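You operate a simulated robot arm through the tools that you are given. There is no shell and no other tool. Be economical: measure what you need, move in short steps, check, and stop when the job is done.

You run a simulated two-armed robot. Do the job below in one go: nothing can be reset, and whatever is moved stays where it is left.

JOB
Fetch the blue sponge and set it in the wire rack floor. Put two of the white jars from the top of the green table on the orange sheet. Take the orange sponge on the top of the green table and put it away on the grey table. Put the biscuit from the top of the green table on the grey table. Put two of the small cartons from the wood table on the top of the green table. Take the blue tube and leave it on the grey sheet. Screw the cap back on the green flask. Put the water bottle labelled "still" from the top of the cream table on the desk top and the water bottle labelled "peach" on the grid sheet. The order is free. Set down upright: white jar, small carton, blue tube, water bottle.
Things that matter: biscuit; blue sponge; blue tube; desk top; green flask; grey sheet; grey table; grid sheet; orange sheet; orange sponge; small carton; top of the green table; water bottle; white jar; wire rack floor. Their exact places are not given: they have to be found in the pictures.

The check looks at the end state, three seconds after you hand in, the way a careful person would. Anything else that was tipped, shoved, dropped, spilled or broken makes it a failure. A push-on lid holds only when it is set on centred and level and pressed home; a screw cap is set on level and turned clockwise until tight. Flat cloth is picked up by pressing the open fingertips on it (5 to 10 N) and closing them slowly along it; thin cloth reads only 2 to 8 mm in the jaws.

ROBOT AND FRAMES
Two 7-joint arms with two-finger parallel grippers on one trunk, on a base that drives. Base frame: it is fixed to the floor where the robot stands at the start and does not move with it; the origin is under the middle of the robot, x ahead of it, y to its left, z up. Readings come in mm, rad, newtons and seconds.
The left shoulder is at the start at [50, 161, 1173], the right one opposite. With the tool pointing down near the work surface each hand reaches from about 100 to 580 mm from the robot's upright axis, wherever it stands, measured 20 degrees to its own side. Places, roughly: biscuit (7x4x2 cm) [-3800, -6000, 800]; blue sponge (10x7x4 cm) [600, -100, 900]; blue tube [-2500, 500, 750]; desk top (42x24 cm) [-1140, 360, 760]; green flask (13x9x25 cm) [-3400, -1200, 800]; grey sheet [-3000, 750, 750]; grey table [-3200, -1200, 700]; grid sheet [-3000, -1100, 700]; orange sheet [-4500, -6000, 750]; orange sponge (10x6x4 cm) [-4300, -6000, 800]; small carton [-2250, -6000, 750]; top of the green table [-3900, -6000, 800]; water bottle [-2500, -1250, 750]; white jar [-4000, -5750, 750]; wire rack floor [600, 600, 900]. Payload 3.43 kg a hand.
The TCP of each hand is the grasp point between the finger pads, 30 mm short of the fingertips. In the tool frame z runs along the fingers and y along their closing line. The gripper opens to 94 mm. The fingers are 28 mm wide and 10 mm thick; the gripper's body (50 by 96 mm) begins 55 mm behind the TCP.
Orientation is that of the tool frame in the base frame, as [roll, pitch, yaw] about the fixed x, y, z axes, in that order (R = Rz(yaw) Ry(pitch) Rx(roll)). With the fingers straight down and closing along the base's y, the tool's x points along the base's -x, its y along +y and its z along -z.

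CONTROLS
- The arms move only by the tool send_rows. It takes "left_deltas", "right_deltas" or both (then of equal length, played together; a hand with none holds still); each is a list of rows, each a list of 3 entries, a list of its own where there are three numbers: the opening, from 0 (shut) to 1 (fully open), then the shift along the base's x, y, z in mm, then the turn, a rotation vector about the base's x, y, z in rad. In form: [[claw, [tx, ty, tz], [rx, ry, rz]], ...]. A call has 1 to 20 rows; each row is the pose to reach, as a shift and turn from the pose commanded when the call began. Each row takes 0.2 s and may step no farther than 50 mm and 0.15 rad from the row before; otherwise, or with a gripper value out of range, the whole call is refused. Where a pose cannot be reached the arm comes as near as it can. A force on the tool above 40 N (or 10 N above the force at the start of the call, whichever is more), or a blocked arm, ends the call early, and 0.2 s more pass. The fingers move at their own pace (about 45 mm/s each) and stop on an object; they squeeze with about 26 N. The grip force told is the motor's: it shows also when the fingers shut on nothing. Time passes only in rows, and 0.2 s behind the last, so rows that repeat a pose let the fingers close. The reply holds the time, the measured pose of the TCP, the force on the tool along the base axes, the opening and the grip force, in the units named above and with some noise, with the torque about the TCP (base axes, N m) and any sound that the robot's microphone picked up.
- Cameras (640 x 400 px; columns grow to the right, rows downward): "scene" is now at [126.1, 33.4, 1314.3]; the picture's right is [0.36, -0.93, 0.00], its down [-0.40, -0.15, -0.91] and it looks along [0.85, 0.32, -0.42] (base axes); focal length 264 px, centre (320, 200). "left" rides on the left gripper at [76, -14, -102] in its tool frame; the picture's right is [0.18, 0.98, 0.00], its down [-0.75, 0.14, -0.64] and it looks along [-0.63, 0.12, 0.77] (tool axes); focal length 243 px, centre (320, 200). "right" rides on the right gripper at [76, 14, -103] in its tool frame; the picture's right is [-0.18, 0.98, 0.00], its down [-0.75, -0.14, -0.64] and it looks along [-0.63, -0.12, 0.77] (tool axes); focal length 243 px, centre (320, 200).
- grab_frame(camera): a new picture of that camera. No time passes.
- raise_lower(by): slides the trunk up (or, below 0, down) by that many mm; the arms and the scene camera ride with it, the base frame stays. It gives what a move gives, with no picture.
- base_move(legs): drives the robot by 1 to 6 legs, each [ahead, left, turn to the left] in mm, mm and rad, along the robot's own axes; the way and the turn of a leg run together, so that a leg with both is an arc; at most 1500 mm and 3.142 rad a leg. The arms and the cameras ride along, it lands a little off, and it stops where it bumps. It gives what a move gives.
- pan_tilt(pan, tilt): turns the head with the scene camera to pan (to the left, within 1.396 rad either way) and tilt (down, from -0.506 to 1.204), counted from straight ahead of the robot. It gives what a move gives.
- locate(camera, pixels): for up to 12 pixels [column, row] of the newest picture of that camera ("zoom" is the newest enlarged one), the place [x, y, z] in the base frame of the surface seen there, good to about 2 mm. No time passes.
- enlarge(camera, box): a new picture of the part [left, top, right, bottom] of that camera's present view, enlarged. No time passes.
- hand_in(): hands the job in; it is judged then, once.

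Work in short steps. Measure before you move; look again where a grasp or a placing could have gone wrong, and mend it. You have 357 turns and 286 pictures in all, those below and enlarged ones among them. Open the grippers and draw the arms clear of the work before you hand the job in, unless the task says otherwise.

The tools are called after ">>>" as a command line: name --argument value ..., lists and objects as JSON in quotes. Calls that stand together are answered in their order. send_rows: Moves the arms, as the interface text tells. Its arguments: {"type":"object","properties":{"left_deltas":{"type":"array","items":{"type":"array"}},"right_deltas":{"type":"array","items":{"type":"array"}}},"required":[]} The other tools are called the same way: raise_lower (by) slides the trunk up or down; base_move (legs) drives the base; pan_tilt (pan, tilt) turns the head that bears the scene camera; grab_frame (camera) takes a picture; locate (camera, pixels) gives the place of the surface under pixels of a picture; enlarge (camera, box) takes an enlarged picture of a part of a camera's view; hand_in () hands the job in.

At the start:

```text
time: 0.0
left_tcp_pos: [403.1, 411.4, 1109.1]
left_tool_rot: [3.142, 0.001, -3.141]
left_wrist_force: [0.5, -0.4, 0.5]
left_moment: [0.01, 0.0, 0.01]
left_width: 94.0
left_finger_force: 0.0
right_tcp_pos: [343.5, -35.6, 1193.6]
right_tool_rot: [3.14, -0.001, 3.14]
right_wrist_force: [0.0, 0.0, -0.2]
right_moment: [-0.02, 0.02, 0.03]
right_width: 93.8
right_finger_force: 0.1
trunk travel left (down, up): [-200.0, 67.0]
robot x, y, heading: [1.8, 0.8, 0.001]
head pan, tilt: [0.367, 0.436]
```

scene: 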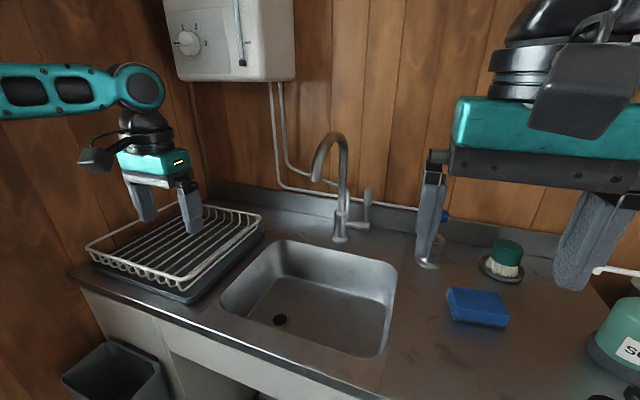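
right: 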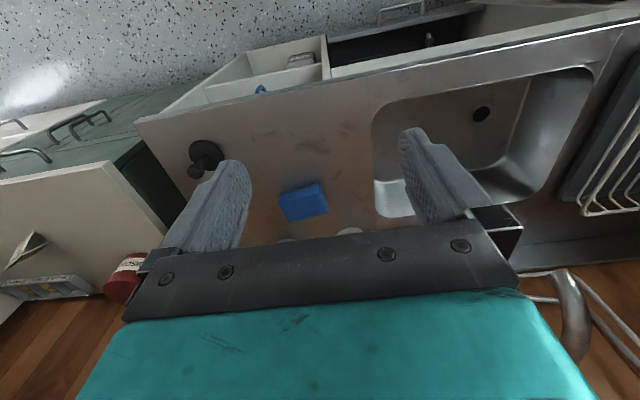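
left: 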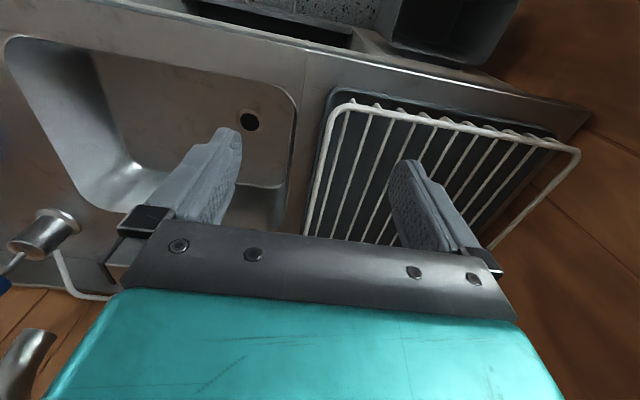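

The blue sponge shows at scene (478,307) and the wire rack around (180,245). I measure both.

>>> locate --camera "scene" --pixels '[[450, 288], [500, 292], [508, 318], [455, 312], [478, 303], [180, 243], [150, 262], [225, 222], [200, 270], [95, 255], [255, 225], [400, 340]]'

>>> enlarge --camera "scene" --box '[60, 180, 300, 330]'

>>> locate --camera "right" --pixels '[[278, 193], [318, 183], [328, 212], [288, 221], [303, 200]]'

```text
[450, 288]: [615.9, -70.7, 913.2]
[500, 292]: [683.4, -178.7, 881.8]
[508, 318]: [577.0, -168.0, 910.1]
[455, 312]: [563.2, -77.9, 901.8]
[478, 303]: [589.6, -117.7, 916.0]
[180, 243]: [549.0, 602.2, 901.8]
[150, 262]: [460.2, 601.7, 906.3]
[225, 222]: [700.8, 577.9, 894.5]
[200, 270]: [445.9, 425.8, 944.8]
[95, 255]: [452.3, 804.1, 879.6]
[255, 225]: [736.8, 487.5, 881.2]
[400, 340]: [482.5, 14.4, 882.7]
```

```text
2.67 times, centred on (180, 255) of scene
```

zoom: 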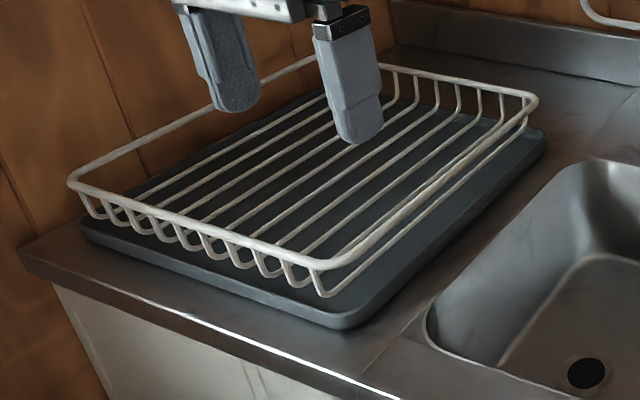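

```text
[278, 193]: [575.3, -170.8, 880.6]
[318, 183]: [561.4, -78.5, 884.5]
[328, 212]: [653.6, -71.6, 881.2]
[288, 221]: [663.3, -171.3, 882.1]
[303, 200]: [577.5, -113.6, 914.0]
```

Now I get the sponge's top corners more exactly.

>>> enlarge --camera "scene" --box '[420, 270, 532, 340]'

```text
5.71 times, centred on (476, 305) of scene
```

zoom: 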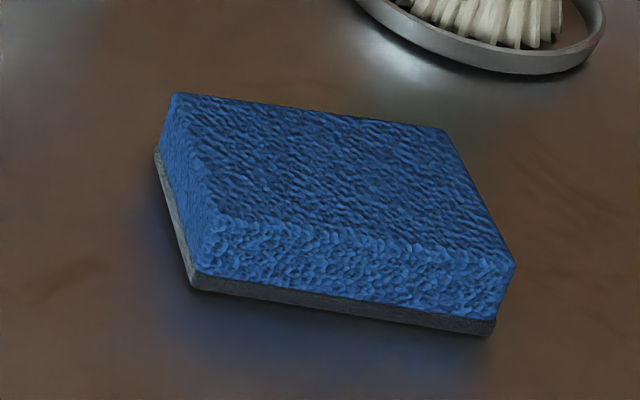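

>>> locate --camera "zoom" --pixels '[[178, 100], [438, 132], [505, 262], [215, 218], [330, 180], [300, 350]]'

```text
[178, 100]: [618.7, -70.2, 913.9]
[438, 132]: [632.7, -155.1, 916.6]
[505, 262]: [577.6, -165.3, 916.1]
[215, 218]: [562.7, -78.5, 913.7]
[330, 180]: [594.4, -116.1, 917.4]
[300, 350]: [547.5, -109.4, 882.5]
```

Sponge centre ≈(598,-117), top 916, closing axis (0.98,0.17). I plan to use the left hand after shifting the robot to the right, so I look right first.

>>> pan_tilt --pan -0.6 --tilt 0.5

>>> grab_frame --camera "scene"

```text
time: 1.2
left_tcp_pos: [403.4, 411.5, 1107.7]
left_tool_rot: [3.141, 0.0, -3.14]
left_wrist_force: [0.1, -0.2, -0.2]
left_moment: [0.02, -0.01, -0.03]
left_width: 94.0
left_finger_force: 0.1
right_tcp_pos: [344.1, -35.1, 1194.6]
right_tool_rot: [3.14, 0.0, -3.141]
right_wrist_force: [-0.2, -0.3, -0.5]
right_moment: [0.03, 0.0, 0.0]
right_width: 94.0
right_finger_force: 0.0
trunk travel left (down, up): [-200.0, 67.0]
robot x, y, heading: [-2.6, -1.3, 0.0]
head pan, tilt: [-0.6, 0.499]
```

```text
280 pictures are left
```

scene: 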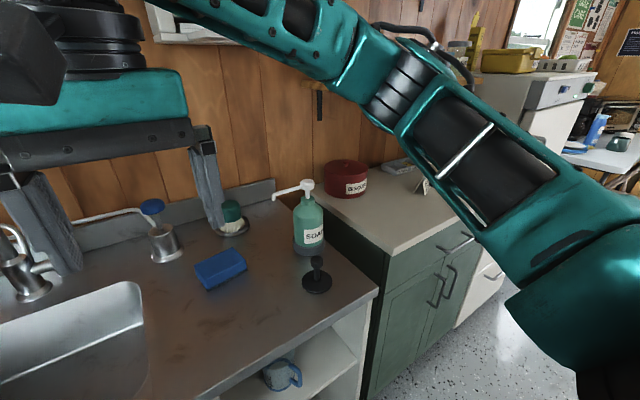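

The right side is open. I check the counter's front edge and the soap bottle's place.

>>> locate --camera "scene" --pixels '[[270, 358], [350, 303], [308, 230], [300, 186], [200, 395], [280, 375]]'

```text
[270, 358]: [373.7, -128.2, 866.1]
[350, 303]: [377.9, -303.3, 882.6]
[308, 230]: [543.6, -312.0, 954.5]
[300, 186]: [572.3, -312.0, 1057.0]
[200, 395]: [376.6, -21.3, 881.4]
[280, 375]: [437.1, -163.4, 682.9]
```

Front edge x≈375. I raise the left hand above the tap, then drive right and slightly ahead.

>>> send_rows --left_deltas '[[1, [-20, 0, 50], [0, 0, 0]], [1, [-40, 0, 100], [0, 0, 0]], [1, [-40, 0, 100], [0, 0, 0]]]'

>>> base_move --legs '[[0, -250, 0], [60, 0, 0]]'

>>> pan_tilt --pan 0.1 --tilt 0.6

>>> grab_frame --camera "scene"

```text
refused: row 1 steps farther than a row can; nothing moved
```

```text
time: 4.6
left_tcp_pos: [461.5, 166.6, 1107.0]
left_tool_rot: [-3.141, 0.0, -3.132]
left_wrist_force: [-0.3, 0.3, -0.2]
left_moment: [0.0, 0.0, -0.01]
left_width: 94.2
left_finger_force: 0.0
right_tcp_pos: [406.3, -280.1, 1193.8]
right_tool_rot: [3.141, -0.001, -3.136]
right_wrist_force: [0.4, 0.5, 0.1]
right_moment: [-0.02, 0.0, 0.02]
right_width: 93.9
right_finger_force: 0.1
trunk travel left (down, up): [-200.0, 67.0]
robot x, y, heading: [56.6, -249.2, 0.01]
head pan, tilt: [-0.6, 0.499]
```

```text
time: 5.7
left_tcp_pos: [461.1, 167.5, 1108.4]
left_tool_rot: [-3.141, -0.001, -3.132]
left_wrist_force: [-0.3, -1.4, -0.2]
left_moment: [0.04, 0.0, -0.01]
left_width: 93.7
left_finger_force: 0.2
right_tcp_pos: [404.5, -280.6, 1193.9]
right_tool_rot: [3.141, 0.0, -3.135]
right_wrist_force: [0.2, 0.4, 0.3]
right_moment: [-0.03, -0.02, -0.02]
right_width: 94.0
right_finger_force: 0.0
trunk travel left (down, up): [-200.0, 67.0]
robot x, y, heading: [58.6, -247.9, 0.005]
head pan, tilt: [0.099, 0.6]
```

```text
279 pictures are left
```

scene: 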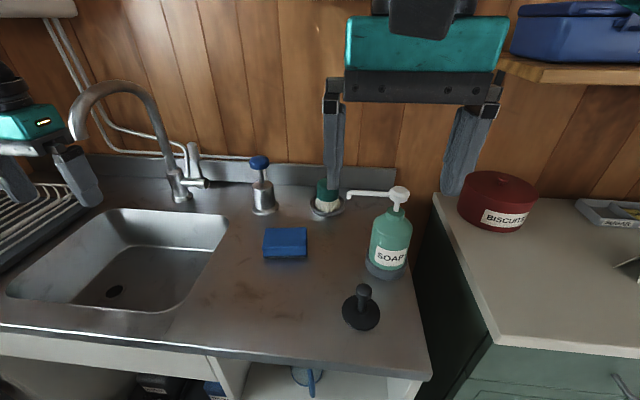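

No bump. I check where the tap is before swinging the left hand over to the sponge.

>>> locate --camera "scene" --pixels '[[78, 125], [120, 88], [182, 195], [264, 195], [262, 163], [385, 240], [285, 240]]'

```text
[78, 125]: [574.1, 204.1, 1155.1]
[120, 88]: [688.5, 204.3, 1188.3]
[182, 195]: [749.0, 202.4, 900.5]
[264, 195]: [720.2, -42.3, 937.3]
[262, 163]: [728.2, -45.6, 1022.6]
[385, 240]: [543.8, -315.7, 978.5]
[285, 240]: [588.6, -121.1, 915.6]
```

The tap spout is at (574,204,1155). I take the left hand back along y while turning it, then forward over the sponge; the right hand draws aside.

>>> send_rows --left_deltas '[[1, [-20, -30, 0], [0, 0, -0.14]], [1, [-20, -65, 0], [0, 0, -0.28]], [1, [-20, -100, 0], [0, 0, -0.42]], [1, [-10, -135, 0], [0, 0, -0.56]], [1, [10, -175, 0], [0, 0, -0.7]], [1, [40, -210, 0], [0, 0, -0.84]], [1, [70, -245, 0], [0, 0, -0.98]], [1, [100, -270, -10], [0, 0, -1.12]], [1, [120, -284, -40], [0, 0, -1.26]], [1, [137, -284, -80], [0, 0, -1.4]], [1, [137, -284, -118], [0, 0, -1.4]], [1, [137, -284, -118], [0, 0, -1.4]]]' --right_deltas '[[1, [-20, -20, 0], [0, 0, 0]], [1, [-40, -50, 0], [0, 0, 0]], [1, [-60, -80, 0], [0, 0, 0]], [1, [-80, -100, 0], [0, 0, 0]], [1, [-100, -120, 0], [0, 0, 0]], [1, [-100, -120, 0], [0, 0, 0]], [1, [-100, -120, 0], [0, 0, 0]], [1, [-100, -120, 0], [0, 0, 0]], [1, [-100, -120, 0], [0, 0, 0]], [1, [-100, -120, 0], [0, 0, 0]], [1, [-100, -120, 0], [0, 0, 0]], [1, [-100, -120, 0], [0, 0, 0]]]'

>>> grab_frame --camera "left"

```text
time: 8.3
left_tcp_pos: [553.4, -71.0, 1005.2]
left_tool_rot: [3.141, 0.001, 1.751]
left_wrist_force: [-0.2, 0.3, 0.1]
left_moment: [-0.02, -0.01, 0.0]
left_width: 93.9
left_finger_force: 0.1
left hand out of reach, approached as far as the arm can: row 8, 9, 10, 11, 12
right_tcp_pos: [307.0, -400.6, 1194.1]
right_tool_rot: [3.141, 0.001, -3.133]
right_wrist_force: [0.2, -0.7, -0.8]
right_moment: [0.01, -0.03, 0.01]
right_width: 93.6
right_finger_force: 0.0
trunk travel left (down, up): [-200.0, 67.0]
robot x, y, heading: [64.3, -248.8, 0.008]
head pan, tilt: [0.099, 0.6]
```

```text
278 pictures are left
```

left: 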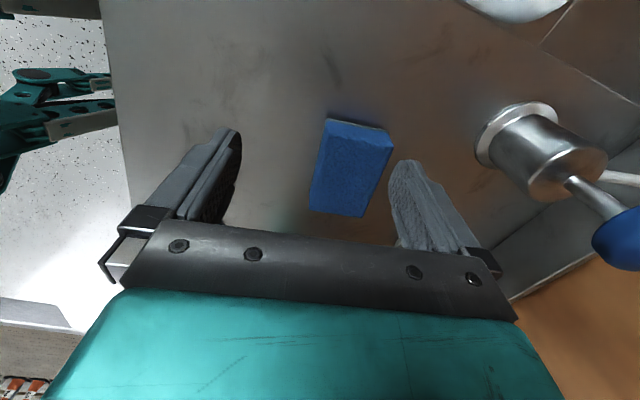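

The arm fell short at (553,-71). I drive the base a little right and ahead so that the hand comes over the sponge.

>>> base_move --legs '[[0, -47, 0], [45, 0, 0]]'

>>> grab_frame --camera "left"

```text
time: 9.8
left_tcp_pos: [556.8, -119.2, 1004.4]
left_tool_rot: [3.14, 0.0, 1.751]
left_wrist_force: [0.1, -0.4, -0.4]
left_moment: [-0.01, 0.0, -0.03]
left_width: 94.2
left_finger_force: 0.0
right_tcp_pos: [311.0, -446.7, 1194.9]
right_tool_rot: [3.14, 0.0, -3.134]
right_wrist_force: [-0.1, 0.1, 0.3]
right_moment: [-0.01, -0.04, 0.05]
right_width: 94.1
right_finger_force: 0.0
trunk travel left (down, up): [-200.0, 67.0]
robot x, y, heading: [65.2, -293.7, 0.007]
head pan, tilt: [0.099, 0.6]
stopped in leg 2: the robot was blocked; the commanded pose is now the measured one
```

```text
277 pictures are left
```

left: 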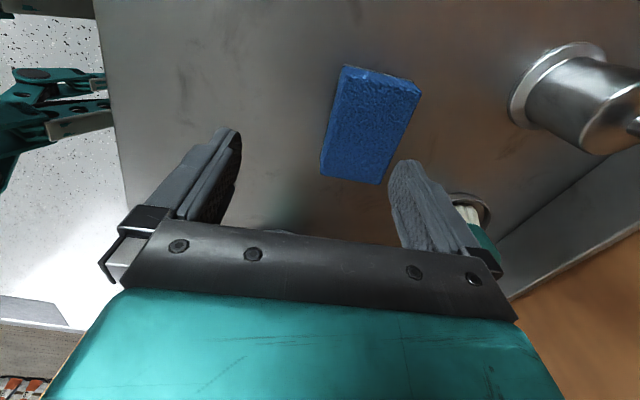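

Base is at its limit (x=65). I extend the arm the remaining 41 mm while lowering.

>>> send_rows --left_deltas '[[1, [20, 0, -30], [0, 0, 0]], [1, [41, 2, -50], [0, 0, 0]], [1, [41, 2, -60], [0, 0, 0]]]'

>>> grab_frame --camera "left"

```text
time: 10.6
left_tcp_pos: [567.2, -87.9, 964.7]
left_tool_rot: [3.14, 0.003, 1.751]
left_wrist_force: [0.1, 1.0, -0.2]
left_moment: [-0.04, 0.03, -0.01]
left_width: 93.8
left_finger_force: 0.1
left hand out of reach, approached as far as the arm can: row 1, 2, 3
right_tcp_pos: [309.7, -445.9, 1194.2]
right_tool_rot: [3.138, 0.0, -3.135]
right_wrist_force: [0.7, -0.2, 0.3]
right_moment: [0.01, 0.0, -0.01]
right_width: 94.2
right_finger_force: 0.0
trunk travel left (down, up): [-200.0, 67.0]
robot x, y, heading: [65.4, -293.5, 0.007]
head pan, tilt: [0.099, 0.6]
```

```text
276 pictures are left
```

left: 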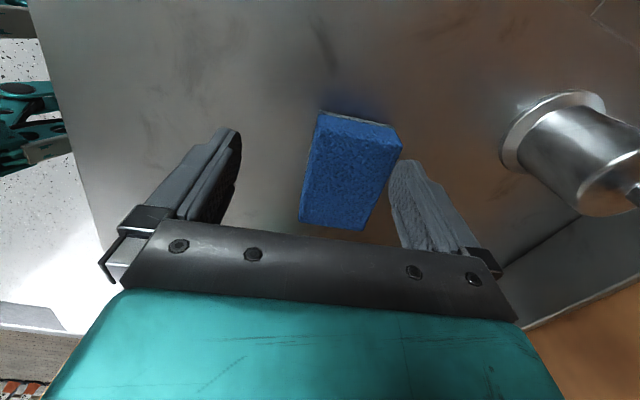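

The arm again falls short; being lower relative to the shoulder seems to reach farther. I raise the trunk and try from above once more, straight ahead of the shoulder.

>>> raise_lower --by 67

>>> send_rows --left_deltas '[[1, [0, 0, -40], [0, 0, 0]], [1, [10, 0, -70], [0, 0, 0]], [1, [30, -20, -70], [0, 0, 0]], [1, [30, -30, -70], [0, 0, 0]]]'

```text
time: 11.6
left_tcp_pos: [567.9, -88.2, 1032.4]
left_tool_rot: [3.138, 0.003, 1.751]
left_wrist_force: [0.9, 1.2, -0.1]
left_moment: [-0.01, 0.0, -0.03]
left_width: 93.9
left_finger_force: 0.0
right_tcp_pos: [310.0, -446.1, 1259.5]
right_tool_rot: [3.139, -0.001, -3.135]
right_wrist_force: [-0.4, -0.9, 0.5]
right_moment: [-0.02, 0.0, 0.01]
right_width: 93.9
right_finger_force: 0.1
trunk travel left (down, up): [-267.0, 0.0]
robot x, y, heading: [62.0, -296.5, 0.007]
head pan, tilt: [0.099, 0.6]
```

```text
time: 12.6
left_tcp_pos: [553.0, -79.7, 995.7]
left_tool_rot: [3.14, 0.001, 1.751]
left_wrist_force: [-0.1, 0.1, 0.3]
left_moment: [0.0, 0.0, 0.0]
left_width: 94.2
left_finger_force: 0.1
left hand out of reach, approached as far as the arm can: row 1, 2, 3, 4
right_tcp_pos: [311.9, -445.7, 1260.7]
right_tool_rot: [3.14, 0.001, -3.135]
right_wrist_force: [0.6, 0.0, 0.3]
right_moment: [-0.01, 0.02, 0.01]
right_width: 94.2
right_finger_force: 0.0
trunk travel left (down, up): [-267.0, 0.0]
robot x, y, heading: [64.2, -293.0, 0.009]
head pan, tilt: [0.099, 0.6]
```

Raising made it worse, so lower is better. I lift the hand and lower the trunk.

>>> send_rows --left_deltas '[[1, [0, 0, 45], [0, 0, 0]], [1, [0, 0, 90], [0, 0, 0]], [1, [0, 0, 135], [0, 0, 0]], [1, [0, 0, 170], [0, 0, 0]], [1, [0, 0, 170], [0, 0, 0]]]'

>>> raise_lower --by -190

```text
time: 13.8
left_tcp_pos: [552.4, -77.0, 1162.9]
left_tool_rot: [3.141, 0.003, 1.75]
left_wrist_force: [-0.6, -0.7, -0.2]
left_moment: [-0.02, -0.01, 0.03]
left_width: 94.1
left_finger_force: 0.2
right_tcp_pos: [311.3, -446.1, 1260.6]
right_tool_rot: [3.14, 0.0, -3.135]
right_wrist_force: [0.0, 0.0, -0.1]
right_moment: [-0.01, -0.02, -0.04]
right_width: 94.2
right_finger_force: 0.0
trunk travel left (down, up): [-267.0, 0.0]
robot x, y, heading: [66.1, -292.6, 0.005]
head pan, tilt: [0.099, 0.6]
```

```text
time: 15.9
left_tcp_pos: [553.3, -76.2, 973.1]
left_tool_rot: [3.14, 0.004, 1.748]
left_wrist_force: [-0.2, 0.1, 0.7]
left_moment: [-0.01, -0.01, -0.02]
left_width: 93.9
left_finger_force: 0.1
right_tcp_pos: [310.8, -446.0, 1070.6]
right_tool_rot: [3.139, -0.001, -3.135]
right_wrist_force: [0.0, 0.6, -1.2]
right_moment: [0.0, 0.0, -0.03]
right_width: 93.9
right_finger_force: 0.1
trunk travel left (down, up): [-77.0, 190.0]
robot x, y, heading: [63.3, -293.2, 0.012]
head pan, tilt: [0.099, 0.6]
```

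>>> send_rows --left_deltas '[[1, [20, -20, 0], [0, 0, 0]], [1, [45, -40, 0], [0, 0, 0]], [1, [45, -40, -10], [0, 0, 0]]]'

>>> grab_frame --camera "left"

```text
time: 16.7
left_tcp_pos: [583.9, -105.4, 963.1]
left_tool_rot: [3.138, 0.004, 1.753]
left_wrist_force: [-0.3, 0.4, 0.1]
left_moment: [-0.01, -0.02, -0.01]
left_width: 94.0
left_finger_force: 0.0
left hand out of reach, approached as far as the arm can: row 2, 3
right_tcp_pos: [312.4, -446.7, 1071.1]
right_tool_rot: [3.14, -0.001, -3.134]
right_wrist_force: [-0.2, -0.3, -0.2]
right_moment: [0.02, -0.01, -0.01]
right_width: 94.0
right_finger_force: 0.1
trunk travel left (down, up): [-77.0, 190.0]
robot x, y, heading: [65.1, -293.2, 0.012]
head pan, tilt: [0.099, 0.6]
```

```text
275 pictures are left
```

left: 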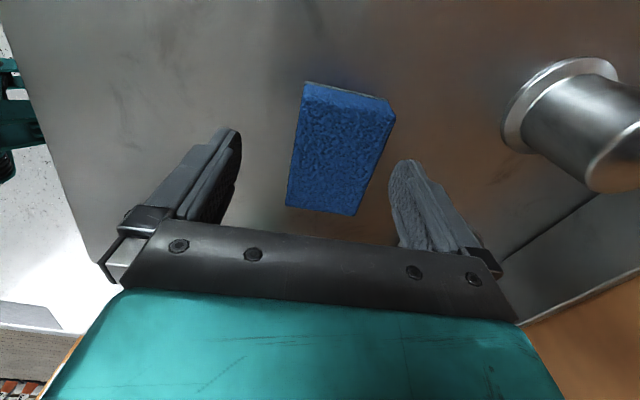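

Better (x 584). I raise the hand and use the rest of the trunk's travel down, then extend again.

>>> send_rows --left_deltas '[[1, [0, 0, 40], [0, 0, 0]], [1, [0, 0, 75], [0, 0, 0]], [1, [0, 0, 75], [0, 0, 0]]]'

>>> raise_lower --by -77

>>> send_rows --left_deltas '[[1, [20, -16, 0], [0, 0, 0]], [1, [20, -16, -10], [0, 0, 0]]]'

```text
time: 17.5
left_tcp_pos: [576.7, -99.6, 1034.8]
left_tool_rot: [3.14, 0.001, 1.751]
left_wrist_force: [-0.6, -0.7, 0.4]
left_moment: [-0.04, -0.03, -0.02]
left_width: 93.9
left_finger_force: 0.1
left hand out of reach, approached as far as the arm can: row 1, 2, 3
right_tcp_pos: [312.4, -446.6, 1071.2]
right_tool_rot: [3.14, -0.001, -3.134]
right_wrist_force: [-0.3, -0.1, -0.6]
right_moment: [0.03, 0.03, -0.02]
right_width: 93.9
right_finger_force: 0.0
trunk travel left (down, up): [-77.0, 190.0]
robot x, y, heading: [67.5, -298.4, 0.004]
head pan, tilt: [0.099, 0.6]
```

```text
time: 18.6
left_tcp_pos: [575.5, -98.1, 960.1]
left_tool_rot: [3.14, 0.001, 1.75]
left_wrist_force: [-0.5, -1.1, -0.7]
left_moment: [0.03, -0.01, -0.01]
left_width: 94.0
left_finger_force: 0.1
right_tcp_pos: [310.7, -446.3, 993.3]
right_tool_rot: [3.139, 0.001, -3.134]
right_wrist_force: [0.0, -0.2, -0.5]
right_moment: [-0.01, 0.01, -0.03]
right_width: 94.0
right_finger_force: 0.1
trunk travel left (down, up): [0.0, 267.0]
robot x, y, heading: [67.0, -296.5, 0.011]
head pan, tilt: [0.099, 0.6]
```

```text
time: 19.2
left_tcp_pos: [578.6, -101.4, 946.2]
left_tool_rot: [3.139, 0.007, 1.75]
left_wrist_force: [0.1, 1.3, 1.0]
left_moment: [0.0, 0.01, -0.01]
left_width: 94.1
left_finger_force: 0.1
left hand out of reach, approached as far as the arm can: row 1, 2
right_tcp_pos: [311.3, -447.5, 994.6]
right_tool_rot: [3.141, -0.001, -3.133]
right_wrist_force: [0.1, 1.1, -0.3]
right_moment: [-0.04, 0.01, -0.04]
right_width: 94.2
right_finger_force: 0.2
trunk travel left (down, up): [0.0, 267.0]
robot x, y, heading: [67.0, -295.3, 0.009]
head pan, tilt: [0.099, 0.6]
```

The miss is toward −y as much as +x, so the robot should stand farther right. I back up the hand's height, move the base right by 60.

>>> base_move --legs '[[-20, 0, 0], [0, -65, 0], [20, 0, 0]]'

>>> send_rows --left_deltas '[[1, [0, 40, 10], [0, 0, 0]], [1, [20, 49, 10], [0, 0, 0]], [1, [20, 49, 10], [0, 0, 0]]]'

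>>> grab_frame --camera "left"

```text
time: 21.3
left_tcp_pos: [578.4, -166.3, 944.7]
left_tool_rot: [3.139, 0.005, 1.751]
left_wrist_force: [0.0, 0.2, 0.0]
left_moment: [0.01, -0.01, 0.0]
left_width: 93.8
left_finger_force: 0.2
right_tcp_pos: [312.3, -510.1, 994.4]
right_tool_rot: [3.14, -0.001, -3.136]
right_wrist_force: [-0.7, -0.4, -0.7]
right_moment: [0.02, -0.02, -0.01]
right_width: 93.9
right_finger_force: 0.1
trunk travel left (down, up): [0.0, 267.0]
robot x, y, heading: [63.8, -358.6, 0.008]
head pan, tilt: [0.099, 0.6]
```

```text
time: 22.1
left_tcp_pos: [597.0, -117.1, 955.3]
left_tool_rot: [3.137, 0.004, 1.748]
left_wrist_force: [-0.5, 0.4, 0.1]
left_moment: [0.0, 0.0, -0.02]
left_width: 94.2
left_finger_force: 0.2
right_tcp_pos: [310.3, -511.2, 993.3]
right_tool_rot: [3.139, 0.001, -3.136]
right_wrist_force: [0.7, -0.1, -0.9]
right_moment: [0.0, 0.03, 0.01]
right_width: 94.0
right_finger_force: 0.0
trunk travel left (down, up): [0.0, 267.0]
robot x, y, heading: [63.4, -360.8, 0.007]
head pan, tilt: [0.099, 0.6]
```

```text
274 pictures are left
```

left: 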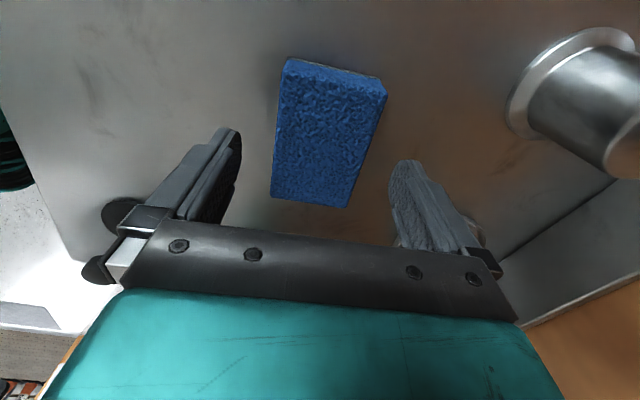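

Now over the sponge. I lower to TCP z 915 (tips 885) and close.

>>> send_rows --left_deltas '[[1, [0, 0, -20], [0, 0, 0]], [1, [0, 0, -39], [0, 0, 0]], [1, [0, 0, -39], [0, 0, 0]], [0, [0, 0, -39], [0, 0, 0]], [0, [0, 0, -39], [0, 0, 0]], [0, [0, 0, -39], [0, 0, 0]], [0, [0, 0, -39], [0, 0, 0]]]'

>>> grab_frame --camera "left"

```text
time: 23.7
left_tcp_pos: [598.7, -118.1, 916.6]
left_tool_rot: [3.139, 0.004, 1.75]
left_wrist_force: [-0.4, -0.7, 0.5]
left_moment: [0.01, -0.04, 0.01]
left_width: 64.8
left_finger_force: 26.5
right_tcp_pos: [310.4, -511.7, 994.1]
right_tool_rot: [3.141, -0.001, -3.134]
right_wrist_force: [0.2, -0.1, 0.3]
right_moment: [0.02, 0.0, -0.04]
right_width: 94.1
right_finger_force: 0.1
trunk travel left (down, up): [0.0, 267.0]
robot x, y, heading: [65.6, -362.0, 0.007]
head pan, tilt: [0.099, 0.6]
```

```text
273 pictures are left
```

left: 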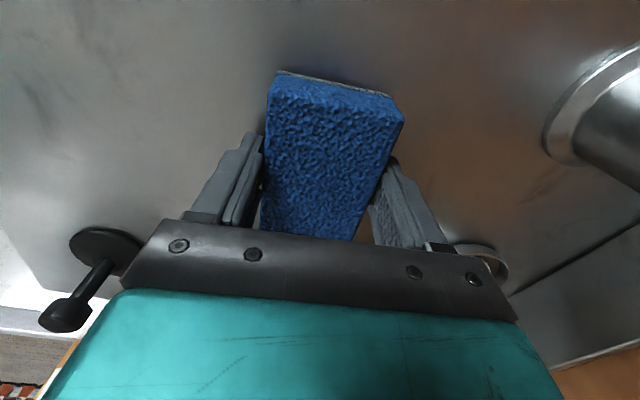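

Gripped at 64.8 mm. I lift, back off 150 mm and drive left toward the rack, passing behind the tap spout.

>>> send_rows --left_deltas '[[0, [0, 0, 40], [0, 0, 0]], [0, [0, 0, 80], [0, 0, 0]], [0, [-30, 0, 115], [0, 0, 0]], [0, [-70, 0, 130], [0, 0, 0]], [0, [-70, 0, 130], [0, 0, 0]]]'

>>> base_move --legs '[[-120, 0, 0], [0, 670, 0]]'

>>> pan_tilt --pan 0.4 --tilt 0.5

>>> grab_frame --camera "scene"

>>> grab_frame --camera "left"

```text
time: 24.9
left_tcp_pos: [528.8, -120.0, 1046.2]
left_tool_rot: [3.138, 0.004, 1.75]
left_wrist_force: [-0.1, -0.6, -0.6]
left_moment: [0.0, 0.01, -0.02]
left_width: 65.2
left_finger_force: 25.7
left hand out of reach, approached as far as the arm can: row 2
right_tcp_pos: [311.8, -510.3, 994.2]
right_tool_rot: [3.139, 0.0, -3.136]
right_wrist_force: [-0.7, 0.6, 0.4]
right_moment: [0.01, 0.03, -0.04]
right_width: 94.0
right_finger_force: 0.0
trunk travel left (down, up): [0.0, 267.0]
robot x, y, heading: [63.3, -360.3, 0.008]
head pan, tilt: [0.099, 0.6]
```

```text
time: 32.0
left_tcp_pos: [402.4, 549.6, 1047.0]
left_tool_rot: [3.138, 0.002, 1.752]
left_wrist_force: [0.5, -0.3, 0.0]
left_moment: [0.01, 0.01, 0.03]
left_width: 62.6
left_finger_force: 26.1
right_tcp_pos: [186.4, 157.3, 993.3]
right_tool_rot: [3.139, 0.0, -3.133]
right_wrist_force: [0.1, 0.3, -0.3]
right_moment: [0.02, 0.01, 0.01]
right_width: 93.9
right_finger_force: 0.1
trunk travel left (down, up): [0.0, 267.0]
robot x, y, heading: [-60.4, 312.0, 0.008]
head pan, tilt: [0.099, 0.6]
```

```text
time: 32.8
left_tcp_pos: [403.4, 549.2, 1045.6]
left_tool_rot: [3.136, 0.003, 1.752]
left_wrist_force: [-0.8, 0.7, -0.3]
left_moment: [0.01, 0.01, 0.02]
left_width: 62.6
left_finger_force: 25.9
right_tcp_pos: [185.4, 157.8, 994.3]
right_tool_rot: [3.139, 0.0, -3.133]
right_wrist_force: [0.3, 0.2, -0.8]
right_moment: [-0.02, 0.02, -0.01]
right_width: 93.8
right_finger_force: 0.0
trunk travel left (down, up): [0.0, 267.0]
robot x, y, heading: [-56.2, 310.7, 0.011]
head pan, tilt: [0.4, 0.499]
```

```text
272 pictures are left
```

scene: 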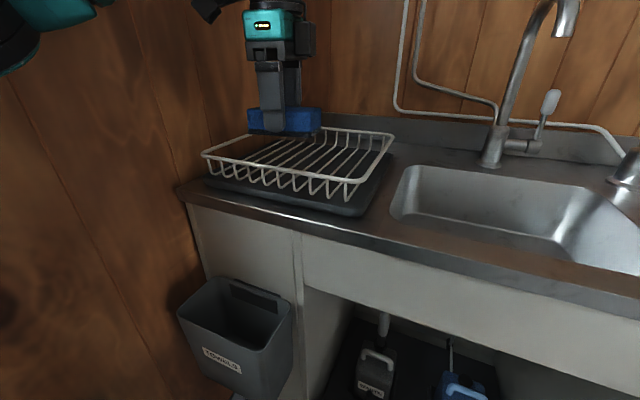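

```text
271 pictures are left
```

left: 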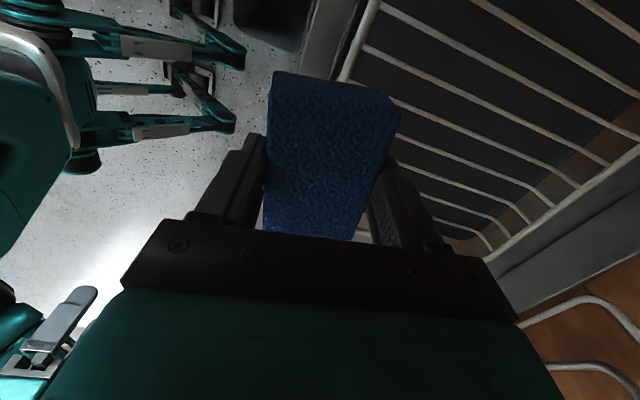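

The sponge is held. I zoom the rack to get the floor wires' height and extents.

>>> enlarge --camera "scene" --box '[190, 110, 410, 220]'

```text
2.91 times, centred on (300, 165) of scene
```

zoom: 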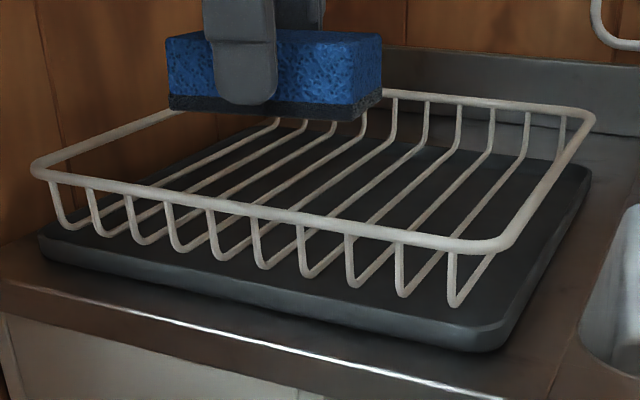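

>>> locate --camera "zoom" --pixels '[[345, 205], [372, 218], [443, 193], [395, 190], [300, 215], [40, 170], [505, 243], [590, 115], [400, 97], [255, 165], [310, 167], [480, 180]]'

```text
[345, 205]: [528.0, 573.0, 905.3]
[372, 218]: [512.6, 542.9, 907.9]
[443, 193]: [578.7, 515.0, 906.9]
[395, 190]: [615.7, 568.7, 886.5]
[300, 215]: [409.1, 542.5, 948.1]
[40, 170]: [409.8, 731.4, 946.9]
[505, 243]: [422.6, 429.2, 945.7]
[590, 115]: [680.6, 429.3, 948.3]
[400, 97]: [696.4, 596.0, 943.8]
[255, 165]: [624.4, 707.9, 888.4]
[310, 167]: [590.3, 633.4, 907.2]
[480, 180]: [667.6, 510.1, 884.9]
```

Wires' top z≈908, rim 948, inside x 410–695, y 429–735. I drive ahead 110, then set the sponge at about (550,570).

>>> base_move --legs '[[105, 0, 0]]'

>>> send_rows --left_deltas '[[0, [20, 10, 0], [0, 0, 0]], [0, [42, 20, 0], [0, 0, 0]], [0, [42, 20, -40], [0, 0, 0]], [0, [42, 20, -80], [0, 0, 0]], [0, [42, 20, -98], [0, 0, 0]], [0, [42, 20, -98], [0, 0, 0]]]'

>>> enlarge --camera "scene" --box '[140, 100, 480, 320]'

```text
time: 34.0
left_tcp_pos: [478.9, 550.0, 1043.8]
left_tool_rot: [3.141, 0.002, 1.755]
left_wrist_force: [0.8, 0.1, -1.5]
left_moment: [0.01, 0.0, -0.02]
left_width: 62.1
left_finger_force: 25.9
right_tcp_pos: [262.2, 159.1, 992.7]
right_tool_rot: [3.14, -0.004, -3.136]
right_wrist_force: [0.8, -0.9, -0.6]
right_moment: [-0.01, 0.03, -0.03]
right_width: 94.1
right_finger_force: 0.0
trunk travel left (down, up): [0.0, 267.0]
robot x, y, heading: [10.9, 305.7, 0.008]
head pan, tilt: [0.4, 0.499]
stopped in leg 1: the robot was blocked; the commanded pose is now the measured one
```

```text
time: 35.4
left_tcp_pos: [520.6, 570.0, 947.1]
left_tool_rot: [-3.141, 0.001, 1.757]
left_wrist_force: [-0.2, 0.6, 0.6]
left_moment: [0.02, 0.03, 0.02]
left_width: 62.3
left_finger_force: 26.0
right_tcp_pos: [262.1, 158.1, 993.4]
right_tool_rot: [3.141, -0.003, -3.135]
right_wrist_force: [-0.2, -1.0, 0.3]
right_moment: [0.01, 0.0, 0.03]
right_width: 94.2
right_finger_force: 0.1
trunk travel left (down, up): [0.0, 267.0]
robot x, y, heading: [20.5, 310.8, 0.009]
head pan, tilt: [0.4, 0.499]
```

```text
1.82 times, centred on (310, 210) of scene
```

zoom: 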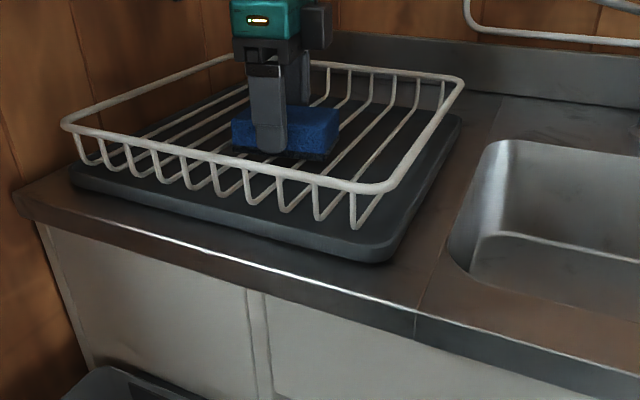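

Sponge just above the wires at (520,570), well inside. I lower 3 mm more, release and lift.

>>> send_rows --left_deltas '[[0, [0, 0, -2], [0, 0, 0]], [0, [0, 0, -4], [0, 0, 0]], [0.85, [0, 0, -4], [0, 0, 0]], [0.9, [0, 0, -4], [0, 0, 0]], [0.9, [0, 0, 20], [0, 0, 0]], [0.9, [0, 0, 60], [0, 0, 0]], [0.9, [-20, 0, 100], [0, 0, 0]], [0.9, [-20, 0, 140], [0, 0, 0]]]'

>>> grab_frame --camera "scene"

```text
time: 37.2
left_tcp_pos: [497.1, 572.0, 1086.9]
left_tool_rot: [-3.14, 0.004, 1.755]
left_wrist_force: [0.2, -0.2, -0.3]
left_moment: [0.0, 0.01, 0.0]
left_width: 84.7
left_finger_force: 0.0
right_tcp_pos: [260.6, 158.6, 993.2]
right_tool_rot: [3.141, -0.005, -3.135]
right_wrist_force: [0.7, -0.1, 0.0]
right_moment: [0.04, 0.0, -0.03]
right_width: 94.4
right_finger_force: 0.0
trunk travel left (down, up): [0.0, 267.0]
robot x, y, heading: [14.3, 310.9, 0.01]
head pan, tilt: [0.4, 0.499]
```

```text
268 pictures are left
```

scene: 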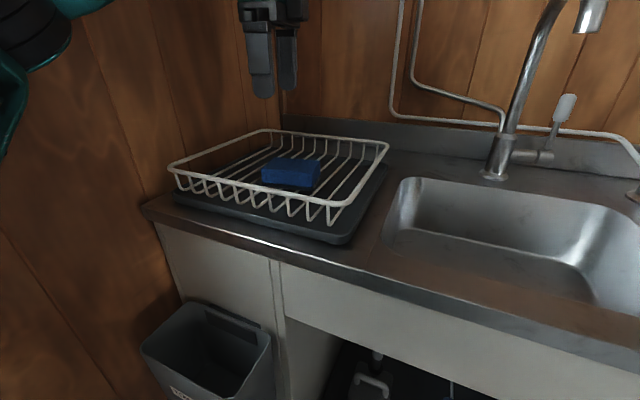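

The sponge lies in the rack. I back off and fold the arms in toward the body, then turn to look at the room.

>>> base_move --legs '[[-350, -150, 0]]'

>>> send_rows --left_deltas '[[0.9, [-40, 0, 0], [0, 0, 0.14]], [0.9, [-80, 0, 0], [0, 0, 0.28]], [0.9, [-120, 0, 20], [0, 0, 0.42]], [0.9, [-150, 0, 40], [0, 0, 0.56]], [0.9, [-180, 0, 60], [0, 0, 0.7]], [0.9, [-200, 0, 60], [0, 0, 0.84]], [0.9, [-200, 0, 60], [0, 0, 0.98]], [0.9, [-200, 0, 60], [0, 0, 1.12]], [0.9, [-200, 0, 60], [0, 0, 1.26]], [0.9, [-200, 0, 60], [0, 0, 1.4]]]' --right_deltas '[[0.9, [0, 0, 20], [0, 0, 0]], [0.9, [0, 0, 40], [0, 0, 0]], [0.9, [0, 0, 60], [0, 0, 0]], [0.9, [20, 0, 100], [0, 0, 0]], [0.9, [20, 0, 120], [0, 0, 0]], [0.9, [20, 0, 140], [0, 0, 0]], [0.9, [20, 0, 140], [0, 0, 0]], [0.9, [20, 0, 140], [0, 0, 0]], [0.9, [20, 0, 140], [0, 0, 0]], [0.9, [20, 0, 140], [0, 0, 0]]]'

>>> base_move --legs '[[0, 0, 1.57]]'

>>> pan_tilt --pan 0.8 --tilt 0.3

>>> grab_frame --camera "scene"

```text
time: 39.6
left_tcp_pos: [142.6, 418.8, 1087.2]
left_tool_rot: [3.139, 0.004, 1.759]
left_wrist_force: [0.5, -0.1, 0.9]
left_moment: [0.0, -0.04, 0.0]
left_width: 84.9
left_finger_force: 0.1
right_tcp_pos: [-93.0, 5.7, 994.5]
right_tool_rot: [3.14, -0.001, -3.13]
right_wrist_force: [0.2, 0.3, 1.1]
right_moment: [-0.01, -0.02, -0.01]
right_width: 93.9
right_finger_force: 0.0
trunk travel left (down, up): [0.0, 267.0]
robot x, y, heading: [-340.5, 158.3, 0.013]
head pan, tilt: [0.4, 0.499]
```

```text
time: 41.8
left_tcp_pos: [-56.8, 418.9, 1146.8]
left_tool_rot: [3.141, 0.003, -3.121]
left_wrist_force: [-0.5, 0.1, 1.8]
left_moment: [-0.01, -0.02, 0.0]
left_width: 84.6
left_finger_force: 0.1
right_tcp_pos: [-73.7, 4.2, 1133.7]
right_tool_rot: [3.14, -0.004, -3.131]
right_wrist_force: [-0.4, -0.1, 0.0]
right_moment: [0.01, 0.0, 0.02]
right_width: 84.5
right_finger_force: 0.1
trunk travel left (down, up): [0.0, 267.0]
robot x, y, heading: [-343.1, 155.4, 0.017]
head pan, tilt: [0.4, 0.499]
```

```text
time: 46.1
left_tcp_pos: [-615.3, 428.0, 1145.0]
left_tool_rot: [3.141, 0.004, -1.509]
left_wrist_force: [0.6, -0.2, 0.0]
left_moment: [0.0, 0.01, 0.02]
left_width: 84.4
left_finger_force: 0.0
right_tcp_pos: [-200.1, 428.5, 1133.4]
right_tool_rot: [3.14, -0.003, -1.514]
right_wrist_force: [-1.4, 0.4, 0.1]
right_moment: [0.04, -0.03, 0.0]
right_width: 84.9
right_finger_force: 0.2
trunk travel left (down, up): [0.0, 267.0]
robot x, y, heading: [-343.1, 157.2, 1.632]
head pan, tilt: [0.4, 0.499]
```

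```text
time: 47.0
left_tcp_pos: [-614.2, 427.4, 1146.8]
left_tool_rot: [3.14, 0.005, -1.509]
left_wrist_force: [0.8, -0.4, 0.5]
left_moment: [-0.02, -0.02, 0.0]
left_width: 84.7
left_finger_force: 0.0
right_tcp_pos: [-201.5, 428.8, 1134.1]
right_tool_rot: [3.14, -0.003, -1.515]
right_wrist_force: [-0.1, 0.7, 0.6]
right_moment: [-0.01, 0.0, -0.02]
right_width: 84.6
right_finger_force: 0.0
trunk travel left (down, up): [0.0, 267.0]
robot x, y, heading: [-335.5, 155.2, 1.624]
head pan, tilt: [0.799, 0.3]
```

```text
267 pictures are left
```

scene: 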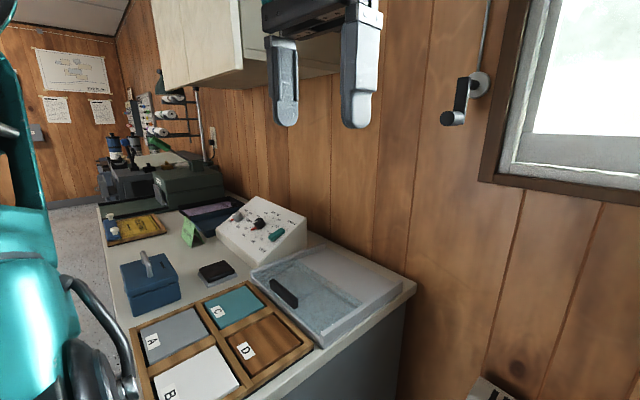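

The desk with things is along the left wall. I turn farther to face −x, raise the trunk and look again.

>>> base_move --legs '[[0, -200, 0], [0, 0, 1.5]]'

>>> raise_lower --by 200

>>> pan_tilt --pan 0.0 --tilt 0.25

>>> grab_frame --camera "scene"

```text
time: 53.1
left_tcp_pos: [-419.2, -93.7, 1145.2]
left_tool_rot: [3.141, 0.005, 0.012]
left_wrist_force: [-0.4, -0.1, 0.3]
left_moment: [-0.03, -0.01, 0.02]
left_width: 84.7
left_finger_force: 0.0
right_tcp_pos: [-400.1, 319.9, 1134.4]
right_tool_rot: [3.14, -0.003, 0.009]
right_wrist_force: [-0.4, -0.3, 0.0]
right_moment: [-0.02, 0.02, -0.01]
right_width: 84.4
right_finger_force: 0.1
trunk travel left (down, up): [0.0, 267.0]
robot x, y, heading: [-135.3, 166.9, -3.132]
head pan, tilt: [0.799, 0.3]
```

```text
time: 55.3
left_tcp_pos: [-419.2, -94.0, 1346.0]
left_tool_rot: [3.139, 0.004, 0.014]
left_wrist_force: [0.3, -0.2, -0.1]
left_moment: [0.0, 0.02, 0.03]
left_width: 84.7
left_finger_force: 0.1
right_tcp_pos: [-401.5, 319.3, 1332.5]
right_tool_rot: [3.14, -0.004, 0.008]
right_wrist_force: [-0.3, -0.2, -0.4]
right_moment: [-0.02, -0.02, -0.01]
right_width: 84.7
right_finger_force: 0.1
trunk travel left (down, up): [-200.0, 67.0]
robot x, y, heading: [-134.9, 166.3, -3.132]
head pan, tilt: [0.799, 0.3]
```

```text
time: 56.4
left_tcp_pos: [-418.7, -93.1, 1346.2]
left_tool_rot: [3.14, 0.004, 0.014]
left_wrist_force: [-0.1, -0.4, -0.8]
left_moment: [-0.01, -0.01, 0.0]
left_width: 84.3
left_finger_force: 0.1
right_tcp_pos: [-401.7, 319.7, 1334.1]
right_tool_rot: [3.139, -0.004, 0.009]
right_wrist_force: [-0.1, 0.9, 0.4]
right_moment: [-0.01, -0.02, 0.01]
right_width: 84.5
right_finger_force: 0.0
trunk travel left (down, up): [-200.0, 67.0]
robot x, y, heading: [-140.5, 167.2, -3.131]
head pan, tilt: [0.0, 0.25]
```

```text
266 pictures are left
```

scene: 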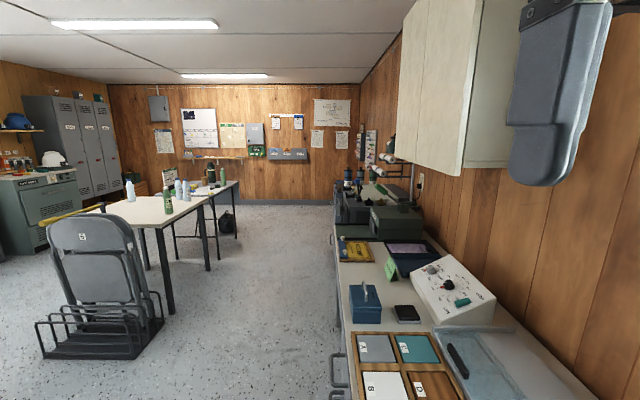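

The bench runs along the right; tables stand to the left. I zoom and locate parts.

>>> enlarge --camera "scene" --box '[320, 150, 600, 400]'

>>> enlarge --camera "scene" --box '[0, 150, 280, 290]'

>>> locate --camera "scene" --pixels '[[370, 348], [420, 350], [385, 385], [430, 385], [335, 240], [365, 300], [450, 300], [360, 248], [335, 330], [100, 214], [195, 198], [235, 182]]'

```text
1.60 times, centred on (460, 275) of scene
```

zoom: 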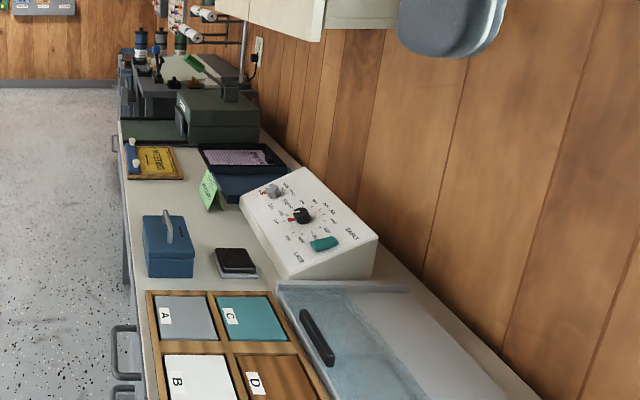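

```text
2.29 times, centred on (140, 220) of scene
```

zoom: 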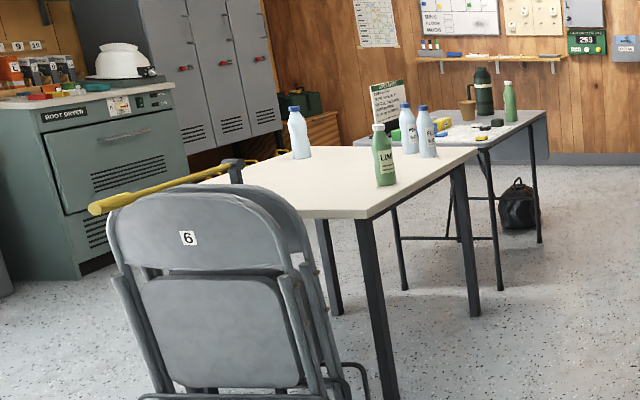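

```text
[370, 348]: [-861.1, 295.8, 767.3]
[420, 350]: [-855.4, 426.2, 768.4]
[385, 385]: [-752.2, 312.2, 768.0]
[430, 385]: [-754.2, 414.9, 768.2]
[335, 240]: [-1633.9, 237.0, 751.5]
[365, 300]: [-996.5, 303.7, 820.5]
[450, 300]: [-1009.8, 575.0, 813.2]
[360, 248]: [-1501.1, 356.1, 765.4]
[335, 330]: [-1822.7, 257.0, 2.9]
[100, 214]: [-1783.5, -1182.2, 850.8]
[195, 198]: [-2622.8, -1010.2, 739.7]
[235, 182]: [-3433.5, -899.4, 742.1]
```

I check where the chair and bottles stand before driving along the aisle.

>>> locate --camera "scene" --pixels '[[160, 322], [105, 240], [168, 205], [131, 190], [178, 190], [186, 191], [210, 172], [222, 178], [62, 170], [155, 225], [200, 165]]'

```text
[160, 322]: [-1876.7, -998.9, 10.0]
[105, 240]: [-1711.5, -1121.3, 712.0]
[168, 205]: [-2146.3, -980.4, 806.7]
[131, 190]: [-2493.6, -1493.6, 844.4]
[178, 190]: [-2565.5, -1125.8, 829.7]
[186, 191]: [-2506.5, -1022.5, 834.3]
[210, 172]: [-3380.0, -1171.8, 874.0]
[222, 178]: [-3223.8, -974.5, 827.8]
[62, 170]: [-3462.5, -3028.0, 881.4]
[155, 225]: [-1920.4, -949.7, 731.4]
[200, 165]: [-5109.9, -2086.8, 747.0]
```

The aisle is clear. I drive along it to about (-2350,-400) and turn to face the cream table (−y).

>>> base_move --legs '[[700, 450, 0], [1450, 120, 0], [0, 0, 1.57]]'

>>> pan_tilt --pan 0.0 --tilt 0.45

>>> grab_frame --camera "scene"

```text
time: 71.6
left_tcp_pos: [-2060.4, -675.3, 1345.0]
left_tool_rot: [3.139, 0.003, 1.55]
left_wrist_force: [0.4, 0.7, 1.1]
left_moment: [-0.01, 0.03, 0.03]
left_width: 84.5
left_finger_force: 0.0
right_tcp_pos: [-2475.0, -641.9, 1334.3]
right_tool_rot: [3.141, -0.003, 1.544]
right_wrist_force: [-0.2, -0.3, -1.2]
right_moment: [0.03, 0.0, 0.01]
right_width: 85.0
right_finger_force: 0.0
trunk travel left (down, up): [-200.0, 67.0]
robot x, y, heading: [-2310.2, -377.4, -1.594]
head pan, tilt: [0.0, 0.25]
```

```text
time: 72.4
left_tcp_pos: [-2060.8, -675.8, 1346.4]
left_tool_rot: [3.138, 0.003, 1.548]
left_wrist_force: [-1.0, 0.1, -0.1]
left_moment: [0.02, -0.02, 0.02]
left_width: 84.6
left_finger_force: 0.0
right_tcp_pos: [-2474.0, -642.0, 1334.2]
right_tool_rot: [3.138, -0.003, 1.543]
right_wrist_force: [-0.3, 0.1, 1.0]
right_moment: [0.0, -0.02, -0.01]
right_width: 84.7
right_finger_force: 0.1
trunk travel left (down, up): [-200.0, 67.0]
robot x, y, heading: [-2312.9, -380.6, -1.594]
head pan, tilt: [0.0, 0.45]
```

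```text
263 pictures are left
```

scene: 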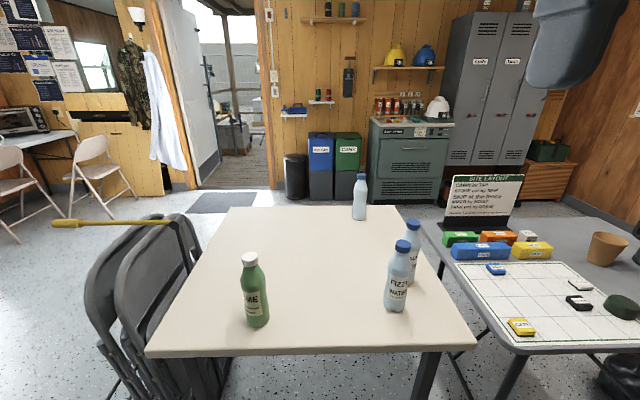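

Bottles: green (254,290) "LIME", blue caps (397,280), (412,250) and (359,197). I zoom for the labels.

>>> enlarge --camera "scene" --box '[340, 165, 450, 320]'

>>> enlarge --camera "scene" --box '[430, 160, 640, 400]'

>>> locate --camera "scene" --pixels '[[359, 197], [412, 255], [397, 285], [254, 290], [359, 218], [150, 345], [470, 335], [230, 210], [470, 300], [600, 340], [530, 280], [455, 265]]'

```text
2.58 times, centred on (395, 242) of scene
```

zoom: 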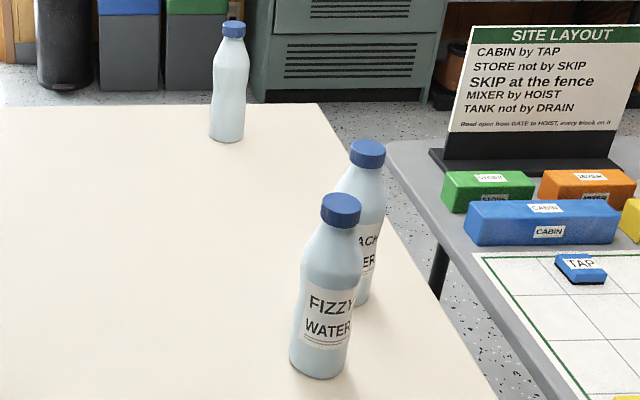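

```text
1.67 times, centred on (535, 280) of scene
```

zoom: 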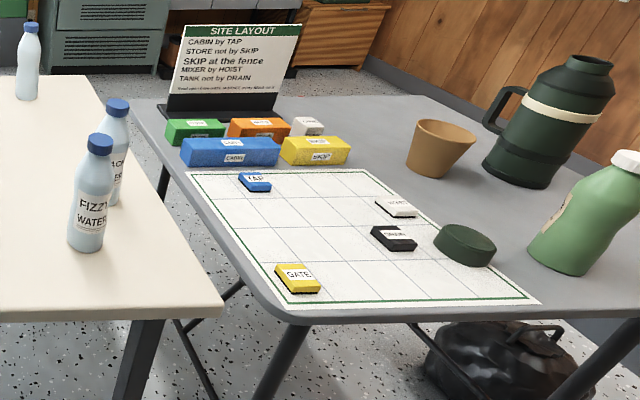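

```text
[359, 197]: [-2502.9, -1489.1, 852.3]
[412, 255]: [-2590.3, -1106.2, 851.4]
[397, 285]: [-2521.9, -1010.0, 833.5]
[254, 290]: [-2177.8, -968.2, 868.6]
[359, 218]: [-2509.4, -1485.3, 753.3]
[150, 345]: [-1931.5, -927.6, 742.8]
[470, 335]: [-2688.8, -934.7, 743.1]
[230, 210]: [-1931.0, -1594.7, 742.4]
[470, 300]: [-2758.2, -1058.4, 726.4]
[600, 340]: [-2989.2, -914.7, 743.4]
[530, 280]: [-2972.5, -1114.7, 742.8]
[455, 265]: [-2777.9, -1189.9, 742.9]
```

Behind FIZZY stands "(PE)ACH WATER" at ≈(-2590,-1106); the grid sheet is on the grey table. I measure the caps.

>>> enlarge --camera "scene" --box '[370, 205, 450, 315]'

>>> locate --camera "zoom" --pixels '[[320, 50], [300, 100]]'

>>> locate --camera "scene" --pixels '[[413, 221], [413, 228], [403, 242], [362, 174], [362, 178]]'

```text
3.64 times, centred on (410, 260) of scene
```

zoom: 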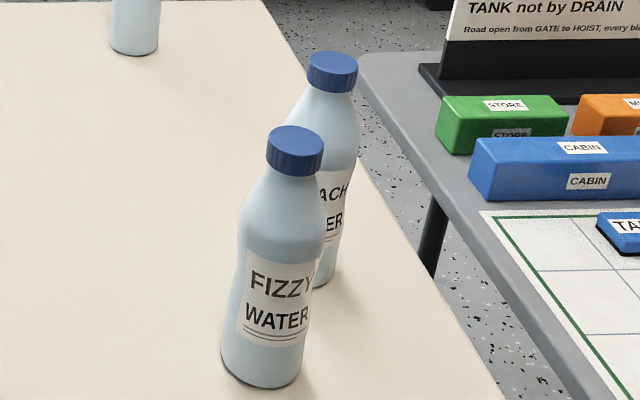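

```text
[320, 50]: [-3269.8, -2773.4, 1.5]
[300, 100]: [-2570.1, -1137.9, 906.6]
```

```text
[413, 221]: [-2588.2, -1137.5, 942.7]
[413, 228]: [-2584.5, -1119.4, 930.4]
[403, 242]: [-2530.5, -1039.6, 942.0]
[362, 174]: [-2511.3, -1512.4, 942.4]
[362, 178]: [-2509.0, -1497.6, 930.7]
```

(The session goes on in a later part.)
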